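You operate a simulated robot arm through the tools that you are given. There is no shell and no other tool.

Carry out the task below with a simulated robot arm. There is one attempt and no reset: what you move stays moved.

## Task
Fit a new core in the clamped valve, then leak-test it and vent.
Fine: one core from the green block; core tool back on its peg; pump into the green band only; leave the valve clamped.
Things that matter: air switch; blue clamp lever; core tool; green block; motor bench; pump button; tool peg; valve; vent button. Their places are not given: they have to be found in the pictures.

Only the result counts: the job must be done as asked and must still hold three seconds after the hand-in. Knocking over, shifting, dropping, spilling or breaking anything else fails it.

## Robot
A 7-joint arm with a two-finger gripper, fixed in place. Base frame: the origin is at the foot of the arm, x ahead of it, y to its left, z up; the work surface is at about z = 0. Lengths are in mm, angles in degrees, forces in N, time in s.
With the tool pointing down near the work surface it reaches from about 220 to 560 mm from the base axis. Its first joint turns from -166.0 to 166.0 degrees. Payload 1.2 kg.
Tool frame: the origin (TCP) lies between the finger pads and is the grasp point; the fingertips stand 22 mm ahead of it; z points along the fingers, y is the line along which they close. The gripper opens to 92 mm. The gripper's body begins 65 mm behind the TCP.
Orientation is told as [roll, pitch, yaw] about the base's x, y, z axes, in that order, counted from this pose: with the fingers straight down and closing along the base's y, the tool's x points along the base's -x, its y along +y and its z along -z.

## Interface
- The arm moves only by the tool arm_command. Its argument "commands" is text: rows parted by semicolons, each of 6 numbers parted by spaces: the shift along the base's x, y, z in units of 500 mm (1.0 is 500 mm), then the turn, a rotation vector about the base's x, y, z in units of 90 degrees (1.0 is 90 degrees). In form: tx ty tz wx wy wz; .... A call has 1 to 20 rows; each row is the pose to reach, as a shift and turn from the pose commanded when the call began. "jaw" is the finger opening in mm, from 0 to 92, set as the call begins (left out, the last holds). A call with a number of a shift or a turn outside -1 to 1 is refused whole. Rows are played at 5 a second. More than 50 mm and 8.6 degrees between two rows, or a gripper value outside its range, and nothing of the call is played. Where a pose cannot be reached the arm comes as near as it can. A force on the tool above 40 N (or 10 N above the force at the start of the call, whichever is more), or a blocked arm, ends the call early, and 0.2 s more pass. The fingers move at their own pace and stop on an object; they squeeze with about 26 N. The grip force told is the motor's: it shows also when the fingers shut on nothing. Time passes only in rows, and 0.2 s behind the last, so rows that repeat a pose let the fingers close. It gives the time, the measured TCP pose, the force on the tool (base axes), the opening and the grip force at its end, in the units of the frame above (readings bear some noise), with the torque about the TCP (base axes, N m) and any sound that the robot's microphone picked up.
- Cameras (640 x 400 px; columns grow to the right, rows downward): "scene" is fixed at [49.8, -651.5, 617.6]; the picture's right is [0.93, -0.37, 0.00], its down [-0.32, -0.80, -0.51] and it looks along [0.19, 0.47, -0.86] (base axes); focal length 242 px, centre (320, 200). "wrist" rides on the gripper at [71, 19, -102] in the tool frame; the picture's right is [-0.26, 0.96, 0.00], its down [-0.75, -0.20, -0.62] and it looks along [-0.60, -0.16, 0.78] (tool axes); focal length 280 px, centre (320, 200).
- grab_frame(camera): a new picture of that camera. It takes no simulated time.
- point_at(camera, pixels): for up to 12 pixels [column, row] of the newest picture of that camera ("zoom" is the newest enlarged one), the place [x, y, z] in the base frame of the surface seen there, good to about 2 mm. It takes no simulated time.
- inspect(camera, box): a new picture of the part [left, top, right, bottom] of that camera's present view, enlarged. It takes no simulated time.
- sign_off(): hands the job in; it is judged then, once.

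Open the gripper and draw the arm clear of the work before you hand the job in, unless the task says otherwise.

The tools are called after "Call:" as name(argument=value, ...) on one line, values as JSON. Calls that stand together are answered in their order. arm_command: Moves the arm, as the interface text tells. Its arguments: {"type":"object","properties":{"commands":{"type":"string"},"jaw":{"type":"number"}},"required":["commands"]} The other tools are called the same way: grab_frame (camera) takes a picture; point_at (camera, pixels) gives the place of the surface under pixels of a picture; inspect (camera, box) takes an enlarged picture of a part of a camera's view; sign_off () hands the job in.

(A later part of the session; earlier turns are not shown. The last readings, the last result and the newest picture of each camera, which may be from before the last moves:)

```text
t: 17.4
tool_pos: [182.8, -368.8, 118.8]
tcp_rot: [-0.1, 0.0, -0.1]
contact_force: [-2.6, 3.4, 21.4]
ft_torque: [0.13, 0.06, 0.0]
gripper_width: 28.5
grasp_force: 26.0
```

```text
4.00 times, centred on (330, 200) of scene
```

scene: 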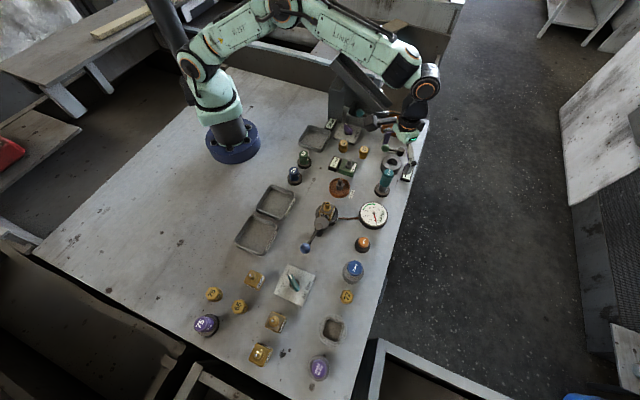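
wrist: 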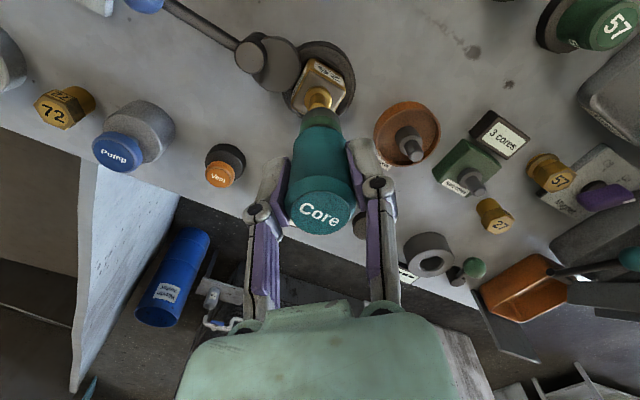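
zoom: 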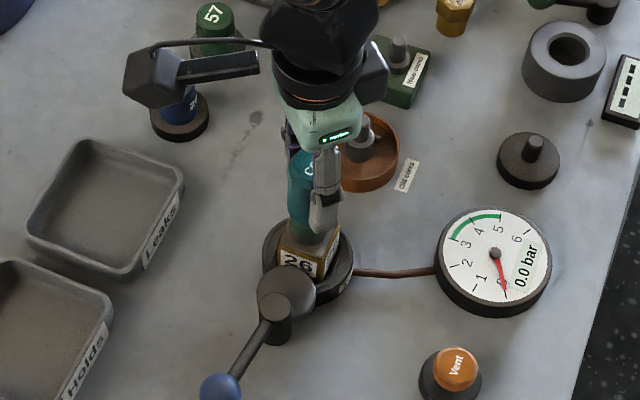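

Seated with ~21 N push; the tool still shows its green band, so the core isn't in yet. I turn the tool clockwise (seen from above) about 40° while holding the push, watching torque and sound.

Call:
arm_command(commands="0 0 0 0 0 -0.09; 0 0 0 0 0 -0.18; 0 0 0 0 0 -0.27; 0 0 0 0 0 -0.36; 0 0 0 0 0 -0.45; 0 0 0 0 0 -0.45", jaw=0)

Call:
grab_frame(camera="wrist")

Call:
inspect(camera="scene", box=[280, 150, 380, 250])

```text
t: 18.8
tool_pos: [182.0, -369.1, 118.2]
tcp_rot: [0.0, 0.0, -40.7]
contact_force: [2.4, -1.8, 11.9]
ft_torque: [-0.15, -0.18, 0.01]
gripper_width: 28.2
grasp_force: 25.8
```

```text
taken
```

wrist: 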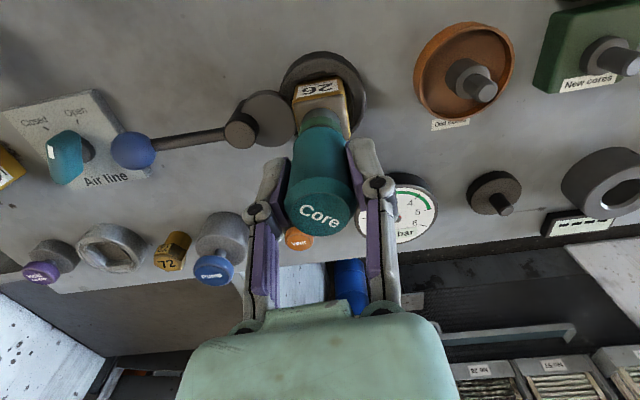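

```text
4.00 times, centred on (330, 200) of scene
```

zoom: 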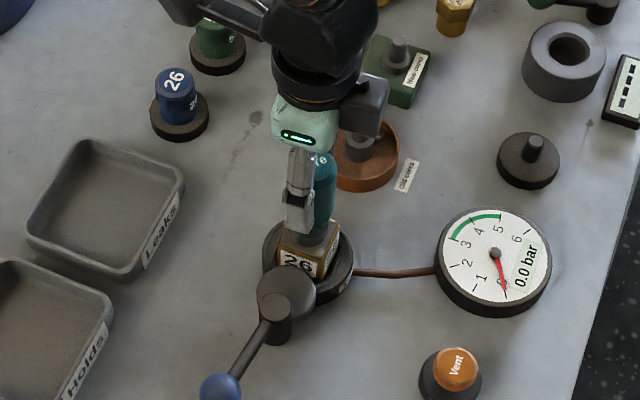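

The tool turns with the gripper; push eased to 12 N. I look at the band, then continue clockwise.

Call:
inspect(camera="wrist", box=[260, 40, 380, 150])

Call:
arm_command(commands="0 0 0 0 0 -0.09; 0 0 0 0 0 -0.18; 0 0 0 0 0 -0.27; 0 0 0 0 0 -0.36; 0 0 0 0 0 -0.45; 0 0 0 0 0 -0.54; 0 0 0 0 0 -0.55", jaw=0)

Call:
inspect(camera="wrist", box=[260, 40, 380, 150])

```text
3.64 times, centred on (320, 95) of wrist
```

zoom: 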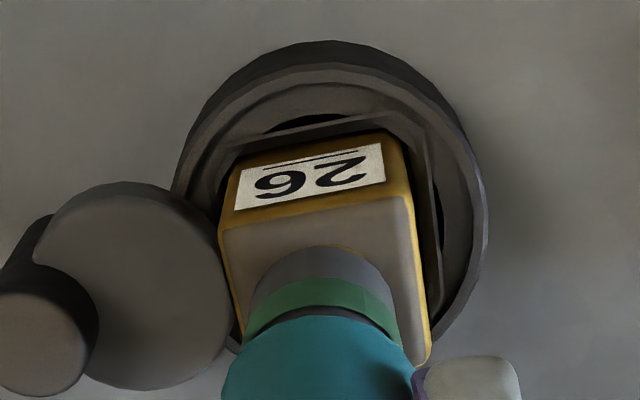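

```text
t: 20.4
tool_pos: [181.5, -367.4, 118.7]
tcp_rot: [-0.1, -0.1, -90.2]
contact_force: [-1.0, 0.1, 0.8]
ft_torque: [0.01, 0.02, 0.02]
gripper_width: 28.5
grasp_force: 26.1
```

```text
3.64 times, centred on (320, 95) of wrist
```

zoom: 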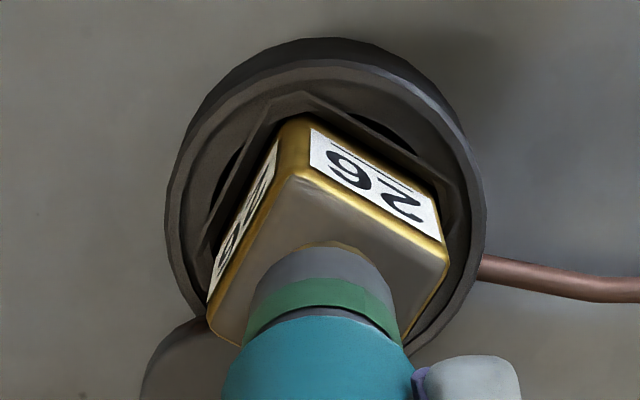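

Now at −90° the push has vanished (0.8 N) and the green band is still there. I press down ~1.5 mm again and continue clockwise another ~80°.

Call:
arm_command(commands="0 0 -0.002 0 0 0; 0 0 -0.004 0 0 0; 0 0 -0.004 0 0 -0.09; 0 0 -0.004 0 0 -0.18; 0 0 -0.004 0 0 -0.27; 0 0 -0.004 0 0 -0.36; 0 0 -0.004 0 0 -0.45; 0 0 -0.004 0 0 -0.45", jaw=0)

Call:
inspect(camera="wrist", box=[260, 40, 380, 150])

```text
t: 22.2
tool_pos: [182.1, -368.3, 117.0]
tcp_rot: [0.0, -0.1, -130.7]
contact_force: [-0.5, -4.8, 20.2]
ft_torque: [-0.21, 0.06, -0.01]
gripper_width: 28.3
grasp_force: 25.8
```

```text
3.64 times, centred on (320, 95) of wrist
```

zoom: 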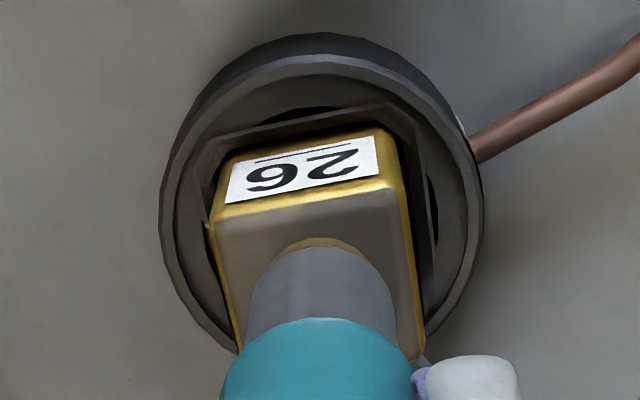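

The green band has gone: the core has left the tool and is in the valve. I lift straight up and look at the stem.

Call:
arm_command(commands="0 0 0.01 0 0 0; 0 0 0.03 0 0 0; 0 0 0.06 0 0 0; 0 0 0.1 0 0 0; 0 0 0.14 0 0 0; 0 0 0.14 0 0 0", jaw=0)

Call:
inspect(camera="scene", box=[290, 170, 370, 230])

Call:
grab_frame(camera="wrist")

Call:
inspect(camera="wrist", box=[260, 40, 380, 150])

```text
t: 23.6
tool_pos: [182.8, -368.2, 188.3]
tcp_rot: [-0.1, 0.0, -130.5]
contact_force: [-0.4, 0.3, -1.5]
ft_torque: [0.01, 0.02, -0.02]
gripper_width: 28.2
grasp_force: 26.1
```

```text
6.67 times, centred on (330, 200) of scene
```

zoom: 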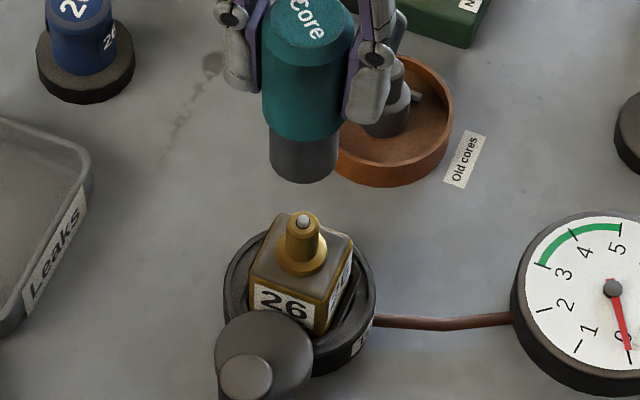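

```text
taken
```

wrist: 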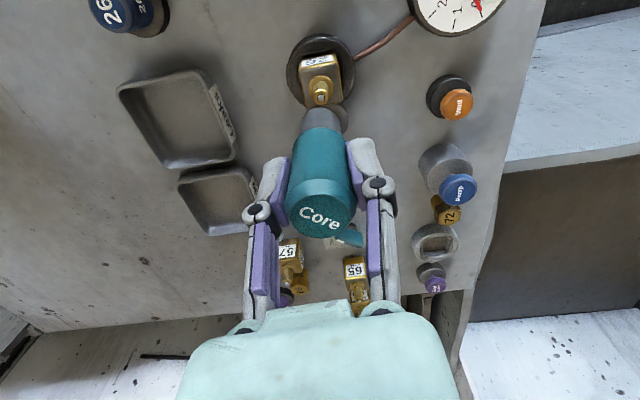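

```text
3.64 times, centred on (320, 95) of wrist
```

zoom: 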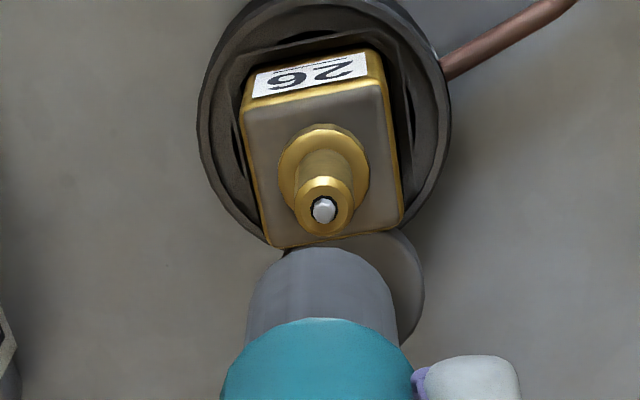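

A bright core pin is now visible in the stem (zoom (322,208)). I carry the tool back toward the peg, turning back to yaw 0 on the way at z≈186.

Call:
arm_command(commands="0.02 0.002 0 0 0 0.09; 0.04 0.004 0 0 0 0.18; 0.06 0.006 0 0 0 0.27; 0.08 0.008 0 0 0 0.36; 0.1 0.01 0 0 0 0.45; 0.12 0.012 0 0 0 0.54; 0.14 0.014 0 0 0 0.63; 0.16 0.016 0 0 0 0.72; 0.18 0.018 0 0 0 0.81; 0.2 0.02 0 0 0 0.9; 0.2 0.02 0 0 0 0.9", jaw=0)

Call:
arm_command(commands="0.03 0.003 0 0 0 0.09; 0.06 0.006 0 0 0 0.18; 0.09 0.009 0 0 0 0.27; 0.12 0.012 0 0 0 0.36; 0.15 0.015 0 0 0 0.45; 0.1764 0.018 0 0 0 0.54; 0.1764 0.018 0 0 0 0.55; 0.1764 0.018 -0.05 0 0 0.55; 0.1764 0.018 -0.1 0 0 0.55; 0.1764 0.018 -0.1 0 0 0.55", jaw=0)

Call:
grab_frame(camera="wrist")

Call:
inspect(camera="wrist", box=[270, 50, 370, 150])

Call:
inspect(camera="scene", box=[340, 100, 440, 200])

```text
t: 26.0
tool_pos: [282.6, -358.5, 186.5]
tcp_rot: [0.0, 0.0, -49.3]
contact_force: [-0.3, 0.2, -0.5]
ft_torque: [0.0, -0.01, -0.02]
gripper_width: 28.3
grasp_force: 25.9
```

```text
t: 28.2
tool_pos: [371.4, -347.9, 137.2]
tcp_rot: [0.0, 0.0, 0.0]
contact_force: [0.1, -0.1, -1.5]
ft_torque: [-0.01, 0.01, 0.01]
gripper_width: 28.2
grasp_force: 26.0
```

```text
taken
```

wrist: 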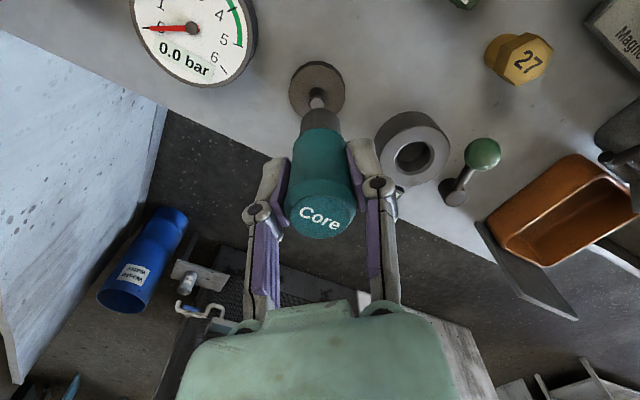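

```text
4.00 times, centred on (320, 100) of wrist
```

zoom: 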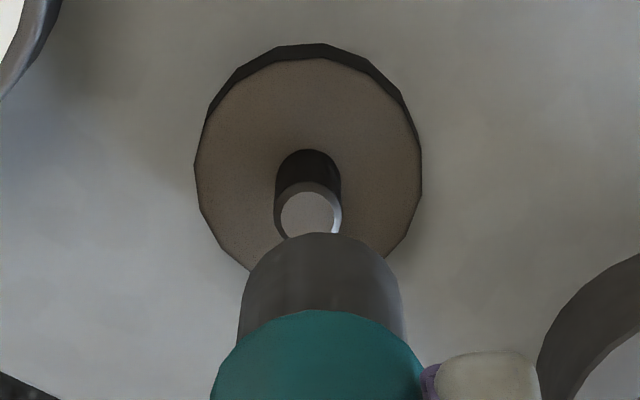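

```text
4.00 times, centred on (390, 150) of scene
```

zoom: 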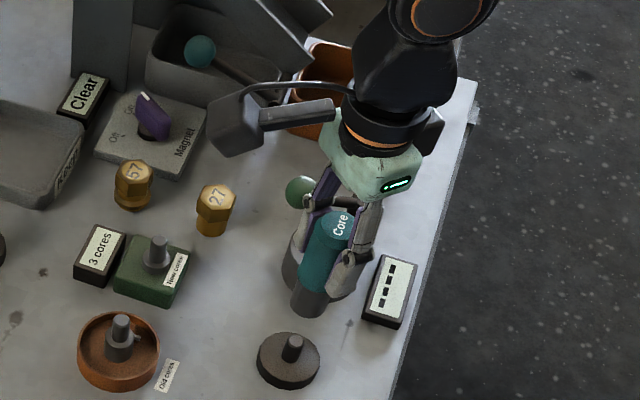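

The peg pin appears ~3 px left of the tool axis (zoom col 308 vs 321), so the tool is ~2.4 mm too far in +y. I sample the disc rim, pin and shaft to get the exact offset.

Call:
inspect(camera="wrist", box=[270, 50, 370, 150])

Call:
point_at(camera="zoom", pixels=[[200, 165], [416, 180], [300, 65], [240, 90], [380, 100], [230, 235], [405, 220], [308, 200], [308, 215], [285, 215], [335, 210], [322, 270]])

```text
4.00 times, centred on (320, 100) of wrist
```

zoom: 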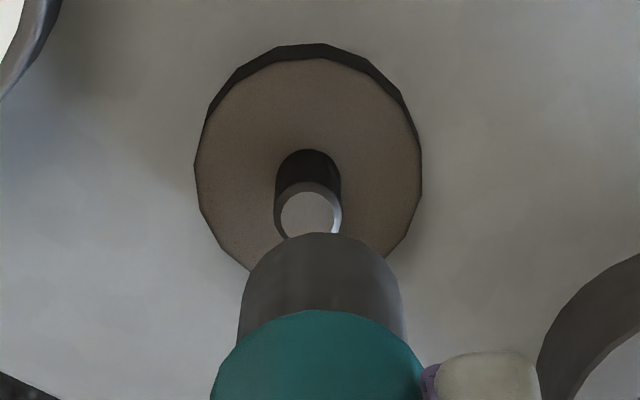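

```text
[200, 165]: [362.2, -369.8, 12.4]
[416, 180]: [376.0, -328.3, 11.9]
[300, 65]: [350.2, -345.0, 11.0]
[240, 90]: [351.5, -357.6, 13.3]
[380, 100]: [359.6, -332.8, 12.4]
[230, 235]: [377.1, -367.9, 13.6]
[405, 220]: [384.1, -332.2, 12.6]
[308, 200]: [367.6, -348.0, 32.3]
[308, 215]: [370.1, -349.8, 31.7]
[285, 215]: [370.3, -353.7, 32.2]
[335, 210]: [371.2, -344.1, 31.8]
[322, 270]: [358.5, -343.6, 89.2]
```

Pin centre is ≈(370,-349.4); I shift (−0.5,−2.5) mm and lower to TCP z≈108 (tool end ~13 mm above pin top) to recheck.

Call:
arm_command(commands="-0.001 -0.005 0 0 0 0; -0.001 -0.005 -0.03 0 0 0; -0.001 -0.005 -0.056 0 0 0; -0.001 -0.005 -0.056 0 0 0", jaw=0)

Call:
inspect(camera="wrist", box=[270, 50, 370, 150])

Call:
inspect(camera="scene", box=[350, 130, 420, 200])

```text
t: 29.2
tool_pos: [368.8, -350.8, 108.9]
tcp_rot: [0.0, 0.0, -0.1]
contact_force: [0.6, 0.3, -0.9]
ft_torque: [0.0, 0.0, -0.07]
gripper_width: 28.4
grasp_force: 26.1
```

```text
4.00 times, centred on (320, 100) of wrist
```

zoom: 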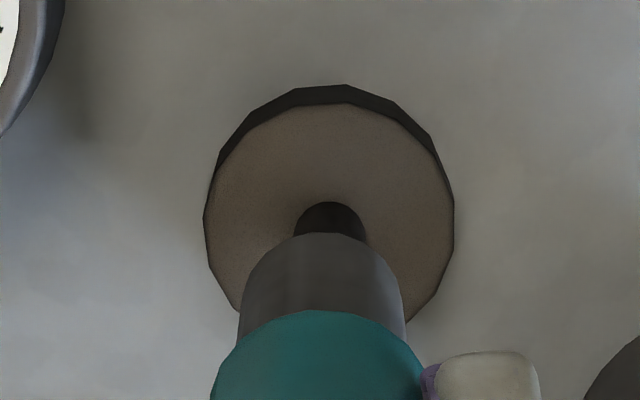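

```text
5.71 times, centred on (385, 165) of scene
```

zoom: 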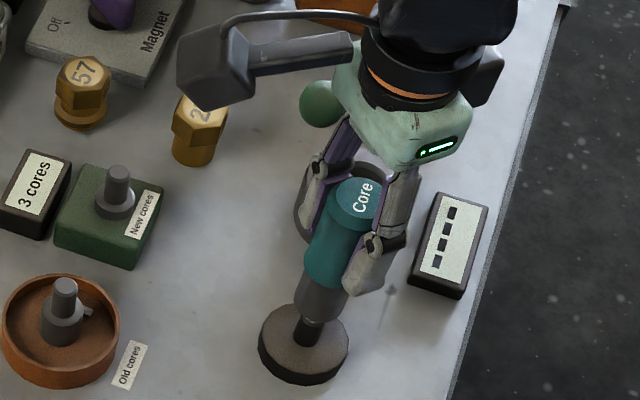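

Now the pin is ~2 px to the right of the tool axis (zoom col 330 vs 322), i.e. I overshot by ~1.4 mm. I shift back (−0.2,+1.3) mm at this height and look again.

Call:
arm_command(commands="-0.0004 0.0026 0 0 0 0; -0.0004 0.0026 0 0 0 0; -0.0004 0.0026 0 0 0 0", jaw=0)

Call:
inspect(camera="wrist", box=[270, 50, 370, 150])

Call:
point_at(camera="zoom", pixels=[[212, 220], [445, 220], [330, 110], [270, 140], [390, 140], [325, 220], [300, 225], [355, 225], [322, 270], [270, 270], [380, 270], [322, 290]])

```text
t: 30.0
tool_pos: [369.3, -349.4, 108.3]
tcp_rot: [0.0, 0.0, -0.1]
contact_force: [-0.3, 0.7, -0.7]
ft_torque: [0.0, -0.04, -0.04]
gripper_width: 28.1
grasp_force: 25.4
```

```text
4.00 times, centred on (320, 100) of wrist
```

zoom: 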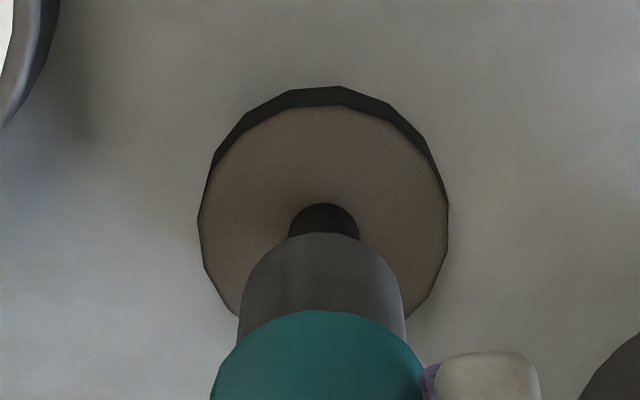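

```text
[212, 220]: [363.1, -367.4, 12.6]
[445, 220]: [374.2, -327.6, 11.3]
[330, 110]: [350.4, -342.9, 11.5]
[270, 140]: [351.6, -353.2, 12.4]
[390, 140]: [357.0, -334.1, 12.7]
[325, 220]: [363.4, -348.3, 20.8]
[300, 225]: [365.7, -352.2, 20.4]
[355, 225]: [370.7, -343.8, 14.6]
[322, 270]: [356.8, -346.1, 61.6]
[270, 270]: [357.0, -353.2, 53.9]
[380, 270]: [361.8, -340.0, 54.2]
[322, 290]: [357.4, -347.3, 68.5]
```

Laterally aligned now (pin 324 vs shaft 322). I add +0.5 mm in x and descend to TCP z≈90, so the socket just passes over the pin, watching force.

Call:
arm_command(commands="0.001 0 -0.006 0 0 0; 0.001 0 -0.014 0 0 0; 0.001 0 -0.022 0 0 0; 0.001 0 -0.03 0 0 0; 0.001 0 -0.036 0 0 0; 0.001 0 -0.036 0 0 0", jaw=0)

Call:
inspect(camera="wrist", box=[270, 50, 370, 150])

Call:
inspect(camera="scene", box=[350, 130, 420, 200])

```text
t: 31.4
tool_pos: [370.1, -350.4, 91.1]
tcp_rot: [0.0, 0.0, 0.0]
contact_force: [0.2, -0.8, -0.9]
ft_torque: [0.0, 0.02, 0.0]
gripper_width: 28.2
grasp_force: 26.2
```

```text
4.00 times, centred on (320, 100) of wrist
```

zoom: 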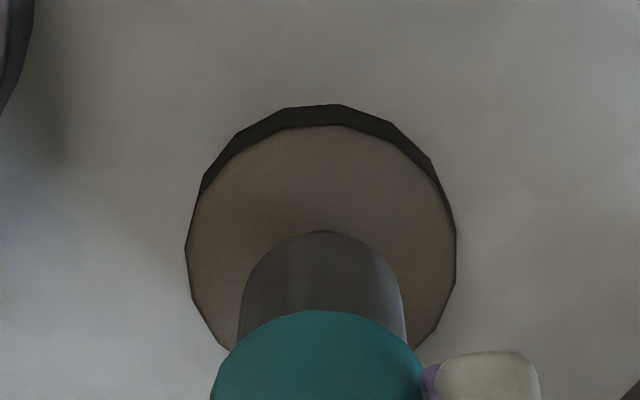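

```text
5.71 times, centred on (385, 165) of scene
```

zoom: 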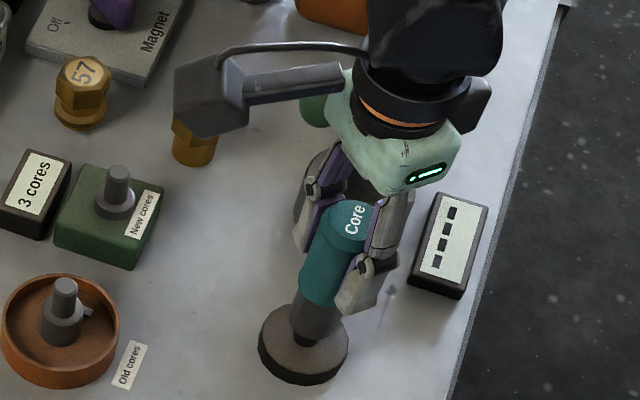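

No force, and the socket is centred over the pin. I lower to the seat on the base disc (TCP z≈75).

Call:
arm_command(commands="0 0 -0.008 0 0 0; 0 0 -0.016 0 0 0; 0 0 -0.022 0 0 0; 0 0 -0.027 0 0 0; 0 0 -0.03 0 0 0; 0 0 -0.031 0 0 0; 0 0 -0.031 0 0 0", jaw=0)

Call:
inspect(camera="wrist", box=[270, 50, 370, 150])

Call:
inspect(camera="scene", box=[350, 130, 420, 200])

```text
t: 33.0
tool_pos: [370.8, -349.8, 76.0]
tcp_rot: [0.0, 0.0, 0.0]
contact_force: [0.6, -0.4, -0.9]
ft_torque: [0.0, 0.04, 0.02]
gripper_width: 28.2
grasp_force: 26.2
```

```text
4.00 times, centred on (320, 100) of wrist
```

zoom: 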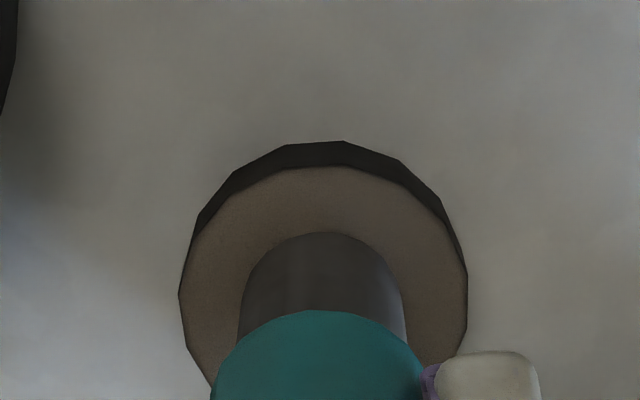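

```text
5.71 times, centred on (385, 165) of scene
```

zoom: 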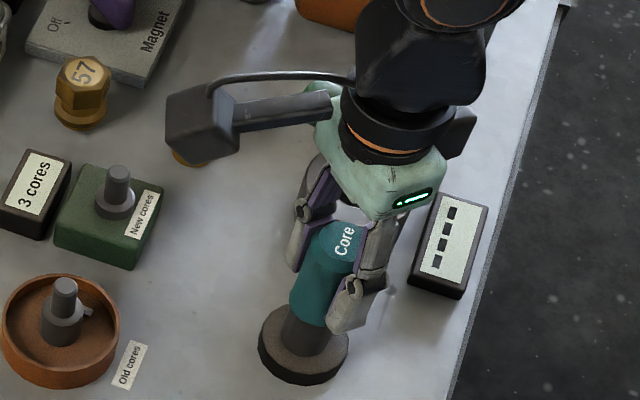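

Almost seated, still no contact force. I lower another 2 mm gently.

Call:
arm_command(commands="0 0 -0.001 0 0 0; 0 0 -0.002 0 0 0; 0 0 -0.003 0 0 0; 0 0 -0.004 0 0 0; 0 0 -0.004 0 0 0", jaw=0)

```text
t: 34.2
tool_pos: [370.5, -350.5, 75.4]
tcp_rot: [0.0, -0.2, -0.1]
contact_force: [-3.1, 2.7, 12.3]
ft_torque: [0.15, -0.02, 0.04]
gripper_width: 28.2
grasp_force: 25.9
```

Seated with 12 N. I open the jaw here to release the tool.

Call:
arm_command(commands="0 0 0 0 0 0; 0 0 0 0 0 0; 0 0 0 0 0 0; 0 0 0 0 0 0", jaw=80)

Call:
arm_command(commands="0 0 0.04 0 0 0; 0 0 0.1 0 0 0; 0 0 0.18 0 0 0; 0 0 0.26 0 0 0; 0 0 0.26 0 0 0", jaw=80)

Call:
inspect(camera="scene", box=[340, 120, 420, 200])

Call:
grab_frame(camera="wrist")

```text
t: 35.2
tool_pos: [369.7, -350.9, 73.9]
tcp_rot: [0.0, 0.0, 0.1]
contact_force: [0.7, 0.4, 0.9]
ft_torque: [0.02, -0.02, 0.0]
gripper_width: 80.2
grasp_force: 0.1
```

```text
t: 36.4
tool_pos: [370.0, -350.1, 203.0]
tcp_rot: [0.0, -0.1, 0.1]
contact_force: [0.0, 0.3, 0.5]
ft_torque: [-0.01, 0.02, 0.01]
gripper_width: 80.1
grasp_force: 0.1
```

```text
5.00 times, centred on (380, 160) of scene
```

zoom: 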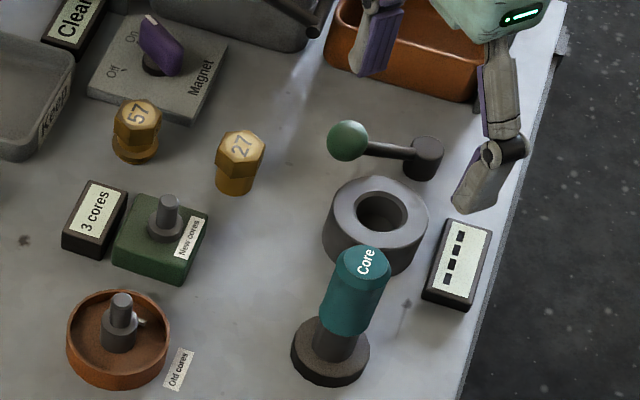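

```text
taken
```

wrist: 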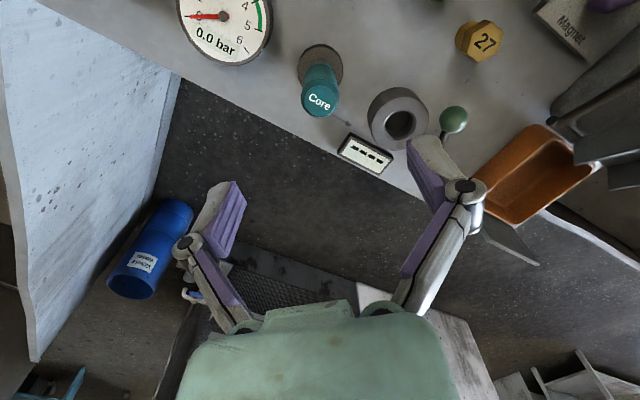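

The core tool stands back on its peg and the block reads 3 cores. Next I go look at the pump/vent/air switch area: I move at z≈203 to about (200,-400) and view it.

Call:
arm_command(commands="-0.06 -0.01 0.02 0 0 0; -0.12 -0.02 0.04 0 0 0; -0.18 -0.03 0.06 0 0 0; -0.24 -0.04 0.08 0 0 0; -0.3 -0.05 0.1 0 0 0; -0.36 -0.06 0.12 0 0 0; -0.42 -0.07 0.14 0 0 0; -0.48 -0.08 0.15 0 0 0; -0.54 -0.09 0.15 0 0 0; -0.54 -0.09 0.15 0 0 0", jaw=30)

Call:
grab_frame(camera="wrist")

```text
t: 38.6
tool_pos: [101.4, -394.8, 280.6]
tcp_rot: [0.1, -0.1, 0.0]
contact_force: [0.1, 0.4, 0.4]
ft_torque: [-0.01, -0.03, 0.01]
gripper_width: 30.2
grasp_force: 0.1
```

```text
taken
```

wrist: 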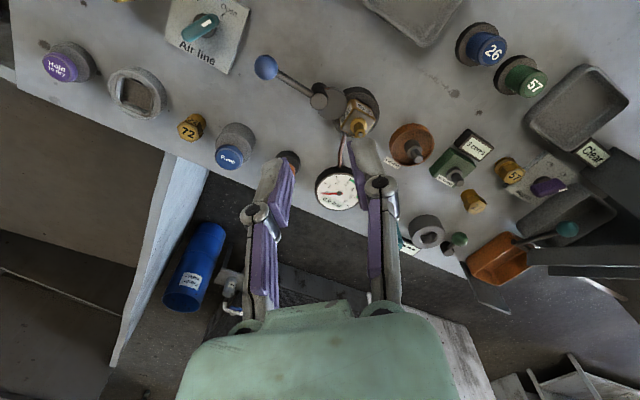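

I turn the wrist to yaw −90° so the camera looks outward (−y) over the pump, vent and air switch.

Call:
arm_command(commands="0 0 0 0 0 -0.09; 0 0 0 0 0 -0.18; 0 0 0 0 0 -0.27; 0 0 0 0 0 -0.36; 0 0 0 0 0 -0.45; 0 0 0 0 0 -0.54; 0 0 0 0 0 -0.63; 0 0 0 0 0 -0.72; 0 0 0 0 0 -0.81; 0 0 0 0 0 -0.9; 0 0 0 0 0 -0.99; 0 0 0 0 0 -1; 0 0 0 0 0 -1", jaw=0)

Call:
grab_frame(camera="wrist")

Call:
inspect(camera="wrist", box=[200, 0, 440, 150])

Call:
inspect(camera="wrist", box=[400, 0, 640, 400])

```text
t: 41.4
tool_pos: [100.1, -395.1, 278.8]
tcp_rot: [0.0, 0.1, -90.1]
contact_force: [-0.7, -0.2, 0.9]
ft_torque: [0.0, -0.01, 0.0]
gripper_width: 0.1
grasp_force: 25.7
```

```text
taken
```

wrist: 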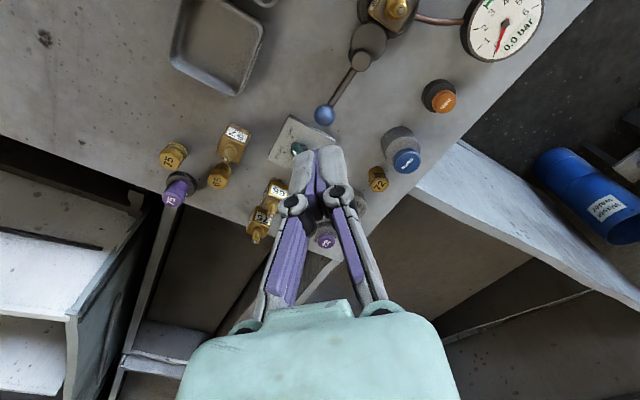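

```text
2.67 times, centred on (320, 75) of wrist
```

zoom: 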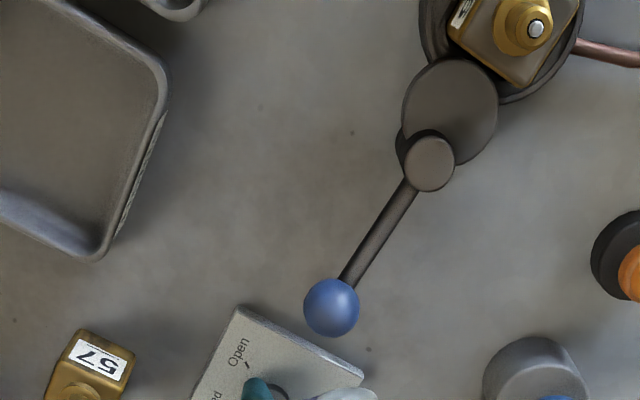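

```text
1.00 times, centred on (520, 200) of wrist (not enlarged: the box is as wide or as high as the picture)
```

zoom: 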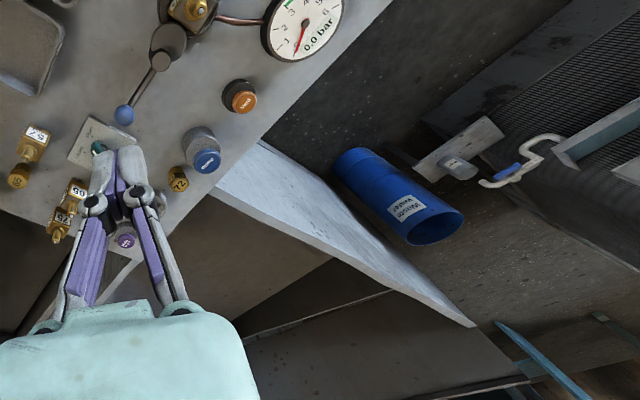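

Now the pump (blue cap at wrist (405,160)) and vent (orange at (443,100)) are in view. I'll enlarge and measure both.

Call:
inspect(camera="wrist", box=[350, 60, 480, 200])

Call:
point_at(camera="wrist", pixels=[[406, 161], [397, 161], [416, 160], [407, 152], [406, 168], [385, 145], [411, 138], [443, 102], [437, 102], [451, 102], [443, 94], [443, 109]])

```text
2.86 times, centred on (415, 130) of wrist
```

zoom: 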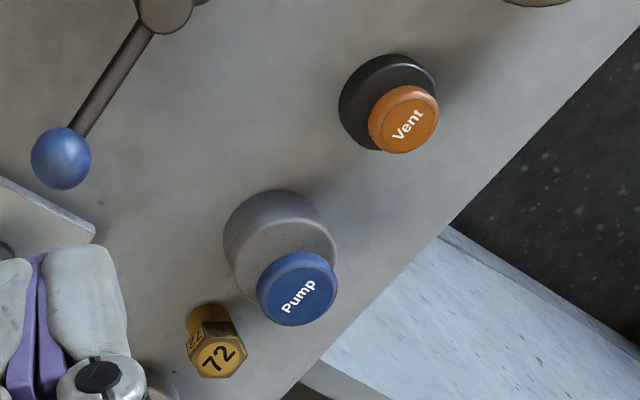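

```text
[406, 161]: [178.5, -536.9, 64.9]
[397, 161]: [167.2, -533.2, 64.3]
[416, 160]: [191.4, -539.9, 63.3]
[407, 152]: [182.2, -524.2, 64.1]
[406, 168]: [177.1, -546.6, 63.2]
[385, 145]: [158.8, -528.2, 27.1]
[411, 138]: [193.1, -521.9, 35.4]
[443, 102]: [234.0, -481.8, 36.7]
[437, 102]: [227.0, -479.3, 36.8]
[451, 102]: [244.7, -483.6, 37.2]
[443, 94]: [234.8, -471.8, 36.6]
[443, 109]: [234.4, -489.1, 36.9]
```

Pump cap: centre ≈(179,-537), top z≈64. Vent cap: centre ≈(235,-481.5), top z≈37. With jaw closed I move to hover over the pump at (178,-534), TCP z≈120.

Call:
arm_command(commands="0.026 -0.046 -0.05 0 0 0; 0.052 -0.092 -0.1 0 0 0; 0.078 -0.138 -0.15 0 0 0; 0.104 -0.184 -0.2 0 0 0; 0.13 -0.23 -0.25 0 0 0; 0.156 -0.278 -0.3 0 0 0; 0.156 -0.278 -0.32 0 0 0; 0.156 -0.278 -0.32 0 0 0", jaw=0)

Call:
grab_frame(camera="wrist")

Call:
inspect(camera="scene", box=[310, 200, 410, 290])

```text
t: 43.2
tool_pos: [179.2, -533.8, 116.9]
tcp_rot: [0.0, -0.1, -89.9]
contact_force: [-0.3, -0.4, -0.4]
ft_torque: [0.01, 0.03, 0.01]
gripper_width: 0.2
grasp_force: 25.9
out of reach, approached as far as the arm can: row 6
```

```text
taken
```

wrist: 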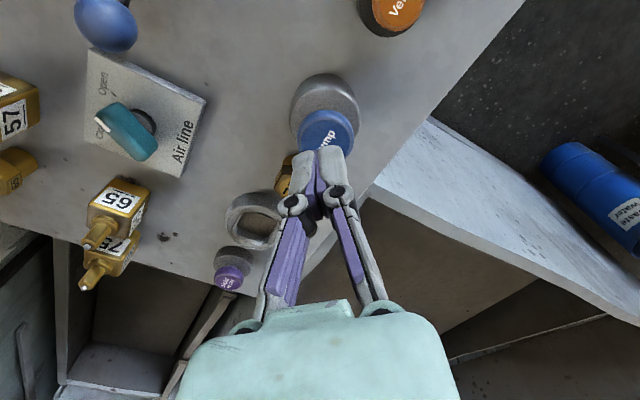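

```text
4.44 times, centred on (360, 245) of scene
```

zoom: 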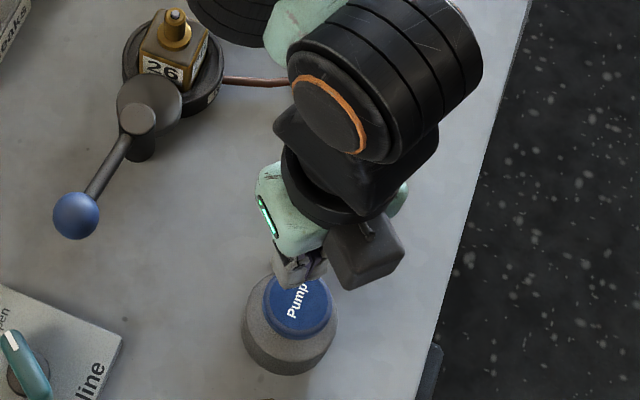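

Reached over the pump, but at this yaw the gauge is hidden from both cameras. I turn back to yaw 0 at this hover so the wrist camera can see the gauge while pressing.

Call:
arm_command(commands="0 0 0 0 0 0.09; 0 0 0 0 0 0.18; 0 0 0 0 0 0.27; 0 0 0 0 0 0.36; 0 0 0 0 0 0.45; 0 0 0 0 0 0.54; 0 0 0 0 0 0.63; 0 0 0 0 0 0.72; 0 0 0 0 0 0.81; 0 0 0 0 0 0.9; 0 0 0 0 0 0.99; 0 0 0 0 0 1; 0 0 0 0 0 1", jaw=0)

Call:
grab_frame(camera="wrist")

Call:
grab_frame(camera="scene")

```text
t: 46.0
tool_pos: [178.7, -531.9, 119.0]
tcp_rot: [-0.1, 0.0, 0.0]
contact_force: [-0.6, 0.4, -0.4]
ft_torque: [0.0, -0.01, 0.03]
gripper_width: 0.0
grasp_force: 25.7
```

```text
taken
```

wrist: 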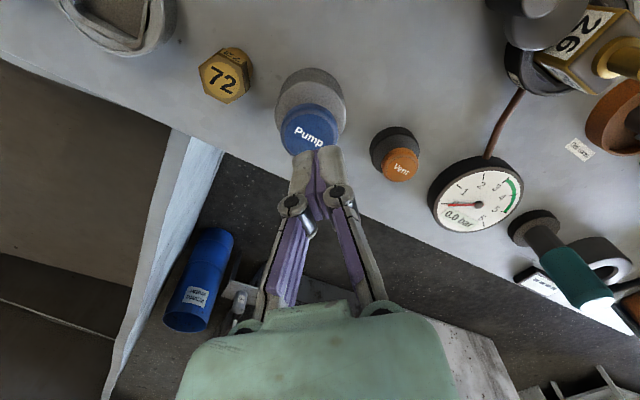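

```text
taken
```

scene: 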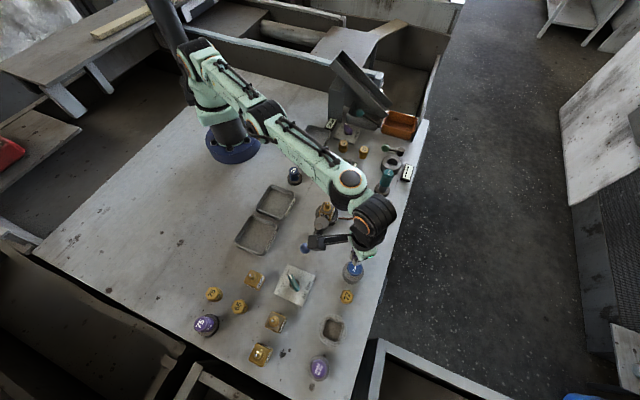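

The gauge is visible at wrist (475,195). The cap centre (309,130) is about 6 mm to −y and 2 mm to −x of the fingertip axis; I shift (−3,−4) mm and lower to TCP z≈91, ~5 mm above the cap.

Call:
arm_command(commands="-0.006 -0.008 -0.01 0 0 0; -0.006 -0.008 -0.03 0 0 0; -0.006 -0.008 -0.045 0 0 0; -0.006 -0.008 -0.054 0 0 0; -0.006 -0.008 -0.054 0 0 0", jaw=0)

Call:
grab_frame(camera="wrist")

Call:
inspect(camera="wrist", box=[260, 80, 380, 180])

Call:
inspect(camera="wrist", box=[420, 130, 560, 250])

```text
t: 47.2
tool_pos: [173.8, -535.2, 91.7]
tcp_rot: [0.0, 0.0, 0.0]
contact_force: [0.1, -0.6, -0.5]
ft_torque: [0.0, -0.01, -0.03]
gripper_width: 0.1
grasp_force: 26.3
out of reach, approached as far as the arm can: row 1, 2, 3, 4, 5
```

```text
taken
```

wrist: 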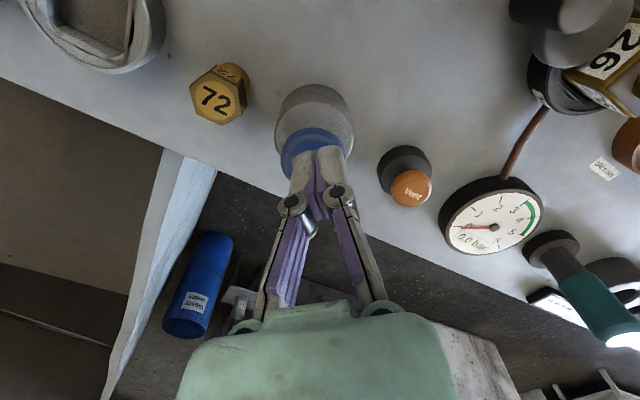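

```text
4.00 times, centred on (320, 130) of wrist
```

zoom: 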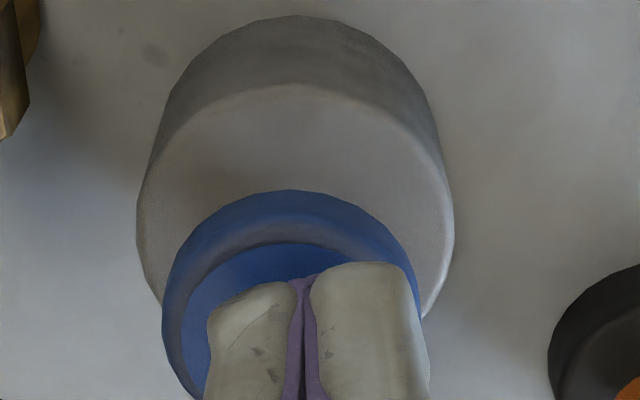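

```text
3.33 times, centred on (490, 190) of wrist
```

zoom: 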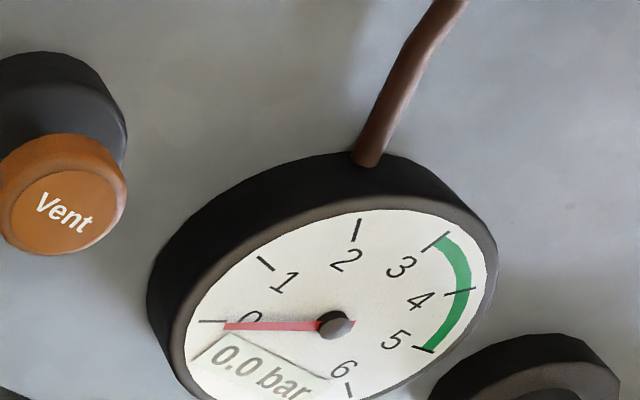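

Fingertips are over the cap; the green band runs from 3 to 5 bar, needle at 0. I give one short press (down ~10 mm and straight back up).

Call:
arm_command(commands="0 0 -0.01 0 0 0; 0 0 -0.022 0 0 0; 0 0 0 0 0 0; 0 0 0 0 0 0", jaw=0)

Call:
inspect(camera="wrist", box=[420, 130, 560, 250])

```text
t: 48.2
tool_pos: [173.5, -534.7, 91.8]
tcp_rot: [-0.1, -0.1, 0.0]
contact_force: [0.2, -0.6, -0.4]
ft_torque: [0.0, -0.01, -0.02]
gripper_width: 0.4
grasp_force: 28.4
```

```text
3.33 times, centred on (490, 190) of wrist
```

zoom: 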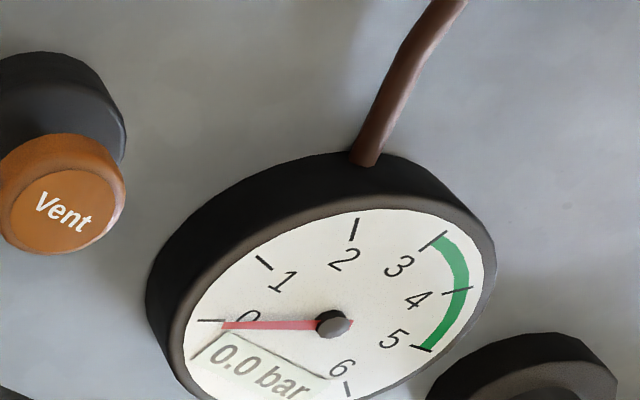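

No pressure change. I press a bit deeper and end the call in the pressed state to read the force, ready to lift at once.

Call:
arm_command(commands="0 0 -0.012 0 0 0; 0 0 -0.022 0 0 0", jaw=0)

Call:
inspect(camera="wrist", box=[420, 130, 560, 250])

Call:
inspect(camera="wrist", box=[260, 80, 380, 180])

```text
t: 48.8
tool_pos: [175.1, -536.3, 80.6]
tcp_rot: [0.0, 0.0, 0.0]
contact_force: [0.1, 1.1, 1.3]
ft_torque: [0.03, 0.0, 0.01]
gripper_width: 6.0
grasp_force: 27.7
```

```text
3.33 times, centred on (490, 190) of wrist
```

zoom: 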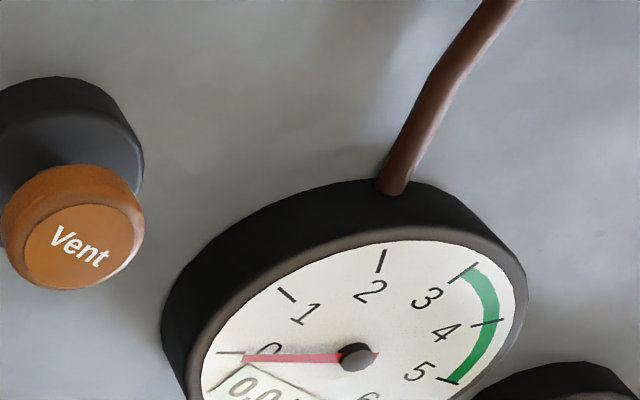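

```text
4.00 times, centred on (320, 130) of wrist
```

zoom: 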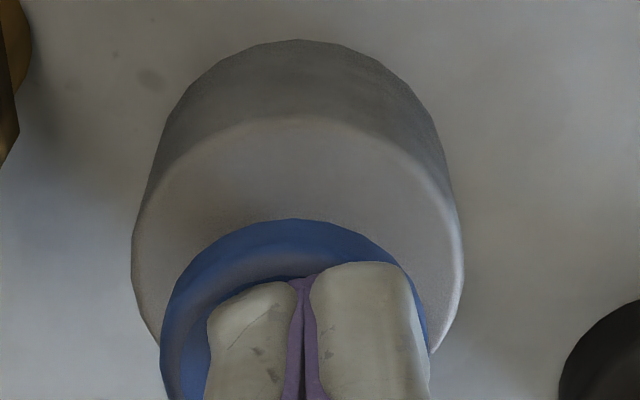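

Force is only ~1 N and the needle still at 0. I press 4 mm deeper and watch.

Call:
arm_command(commands="0 0 -0.004 0 0 0; 0 0 -0.008 0 0 0", jaw=0)

Call:
grab_frame(camera="wrist")

Call:
inspect(camera="wrist", box=[420, 130, 560, 250])

Call:
inspect(camera="scene", box=[330, 240, 390, 290])

```text
t: 49.4
tool_pos: [174.1, -535.4, 77.6]
tcp_rot: [-0.2, 0.1, -0.2]
contact_force: [0.2, -1.2, 3.8]
ft_torque: [-0.05, -0.04, 0.0]
gripper_width: 5.9
grasp_force: 27.8
```

```text
taken
```

wrist: 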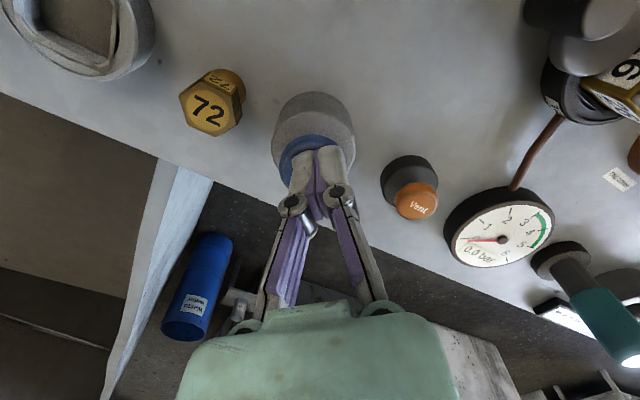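

```text
3.33 times, centred on (490, 190) of wrist
```

zoom: 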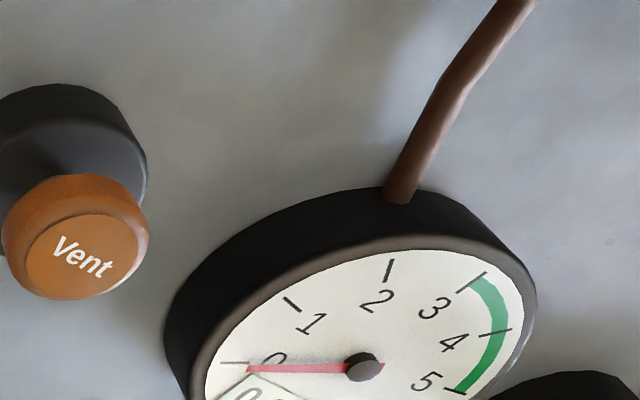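

```text
8.00 times, centred on (360, 265) of scene
```

zoom: 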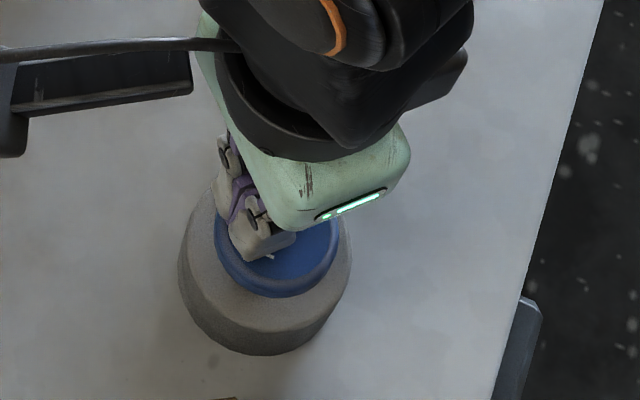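

Force only 3.8 N and the cap still seems to have travel. I press on in small steps to find the firm stop.

Call:
arm_command(commands="0 0 -0.003 0 0 0; 0 0 -0.006 0 0 0", jaw=0)

Call:
inspect(camera="wrist", box=[420, 150, 580, 280])

Call:
inspect(camera="wrist", box=[260, 80, 380, 180])

```text
t: 50.0
tool_pos: [174.0, -535.3, 74.1]
tcp_rot: [0.0, -0.1, -0.1]
contact_force: [2.8, 0.8, 5.3]
ft_torque: [0.01, 0.0, 0.0]
gripper_width: 6.2
grasp_force: 28.0
heard: click
```

```text
3.08 times, centred on (500, 215) of wrist
```

zoom: 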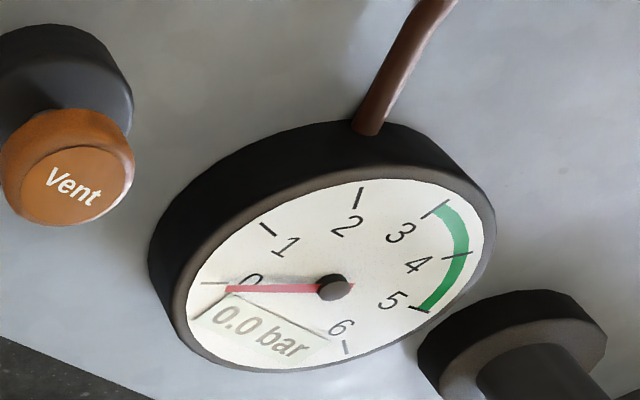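

```text
4.00 times, centred on (320, 130) of wrist
```

zoom: 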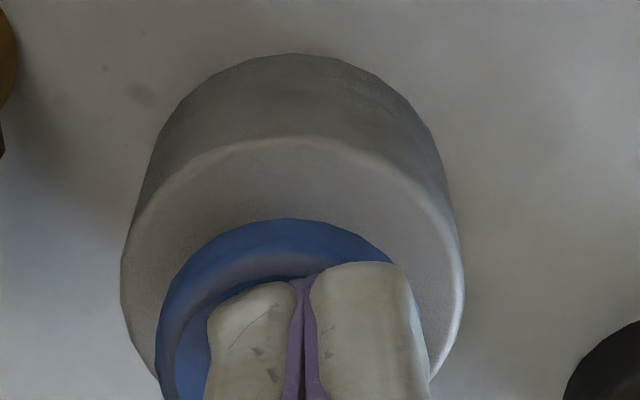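

A click was heard at this depth. I lift off the button and check the gauge.

Call:
arm_command(commands="0 0 0.015 0 0 0; 0 0 0.035 0 0 0; 0 0 0.035 0 0 0", jaw=0)

Call:
inspect(camera="wrist", box=[420, 130, 580, 260])

Call:
inspect(camera="wrist", box=[260, 80, 380, 180])

```text
t: 50.8
tool_pos: [174.3, -535.4, 92.4]
tcp_rot: [0.0, 0.0, 0.0]
contact_force: [0.4, -0.6, -0.5]
ft_torque: [0.0, 0.01, -0.01]
gripper_width: 0.1
grasp_force: 28.1
```

```text
3.08 times, centred on (500, 195) of wrist
```

zoom: 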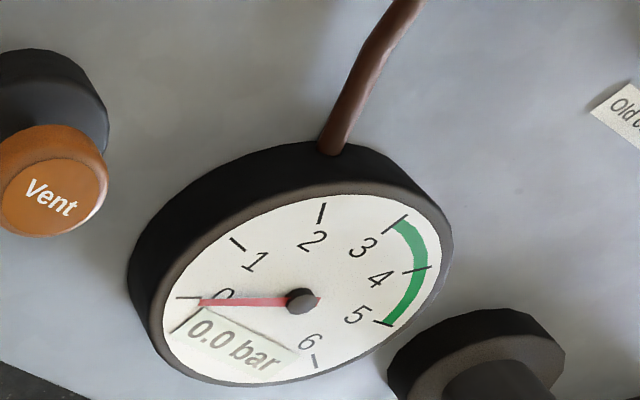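

```text
4.00 times, centred on (320, 130) of wrist
```

zoom: 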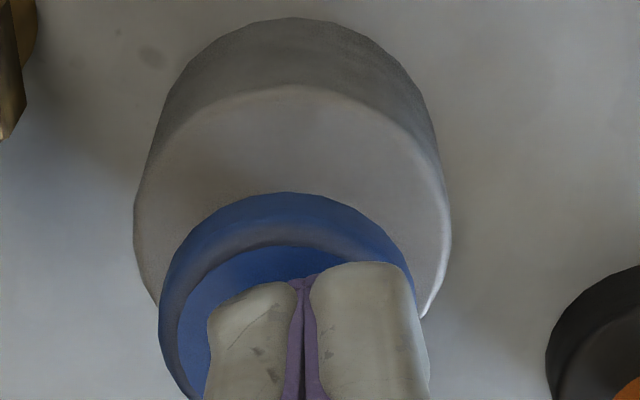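

The gauge stays at 0.0 after a very brief press. I press again to the click depth and hold one extra row, then read the gauge while pressed.

Call:
arm_command(commands="0 0 -0.02 0 0 0; 0 0 -0.035 0 0 0; 0 0 -0.036 0 0 0", jaw=0)

Call:
inspect(camera="wrist", box=[420, 150, 580, 280])

```text
t: 51.6
tool_pos: [173.6, -536.8, 72.8]
tcp_rot: [-0.1, -0.1, -0.2]
contact_force: [-0.9, 0.3, 4.4]
ft_torque: [0.01, 0.07, -0.01]
gripper_width: 6.0
grasp_force: 28.3
heard: click
```

```text
3.08 times, centred on (500, 215) of wrist
```

zoom: 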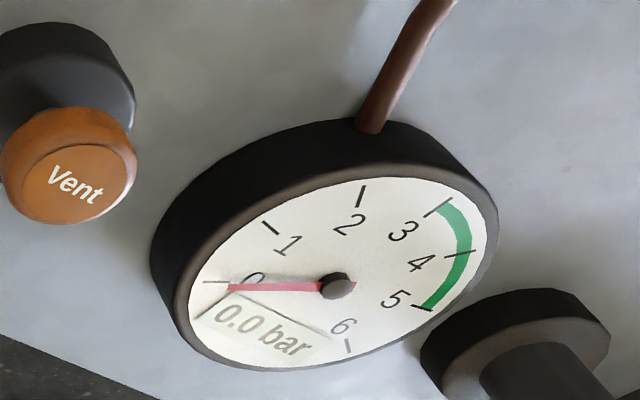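

Still 0.0 bar with the button held. I hold a little longer (two rows) to see whether it builds at all.

Call:
arm_command(commands="0 0 0 0 0 0; 0 0 0 0 0 0", jaw=0)

Call:
inspect(camera="wrist", box=[420, 150, 580, 280])

```text
t: 52.2
tool_pos: [175.0, -535.6, 74.6]
tcp_rot: [0.0, 0.0, 0.0]
contact_force: [-1.2, -1.9, 5.1]
ft_torque: [-0.04, 0.04, 0.01]
gripper_width: 6.1
grasp_force: 28.1
```

```text
3.08 times, centred on (500, 215) of wrist
```

zoom: 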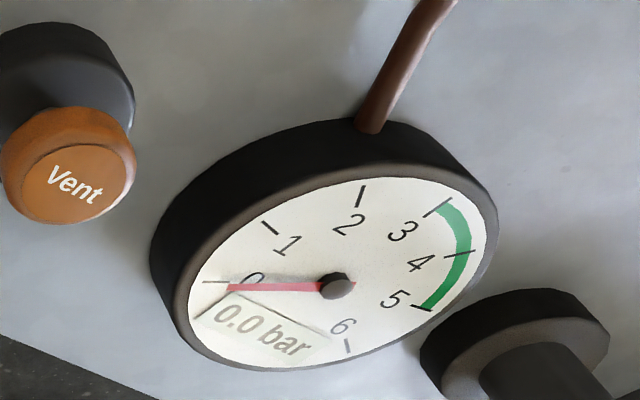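

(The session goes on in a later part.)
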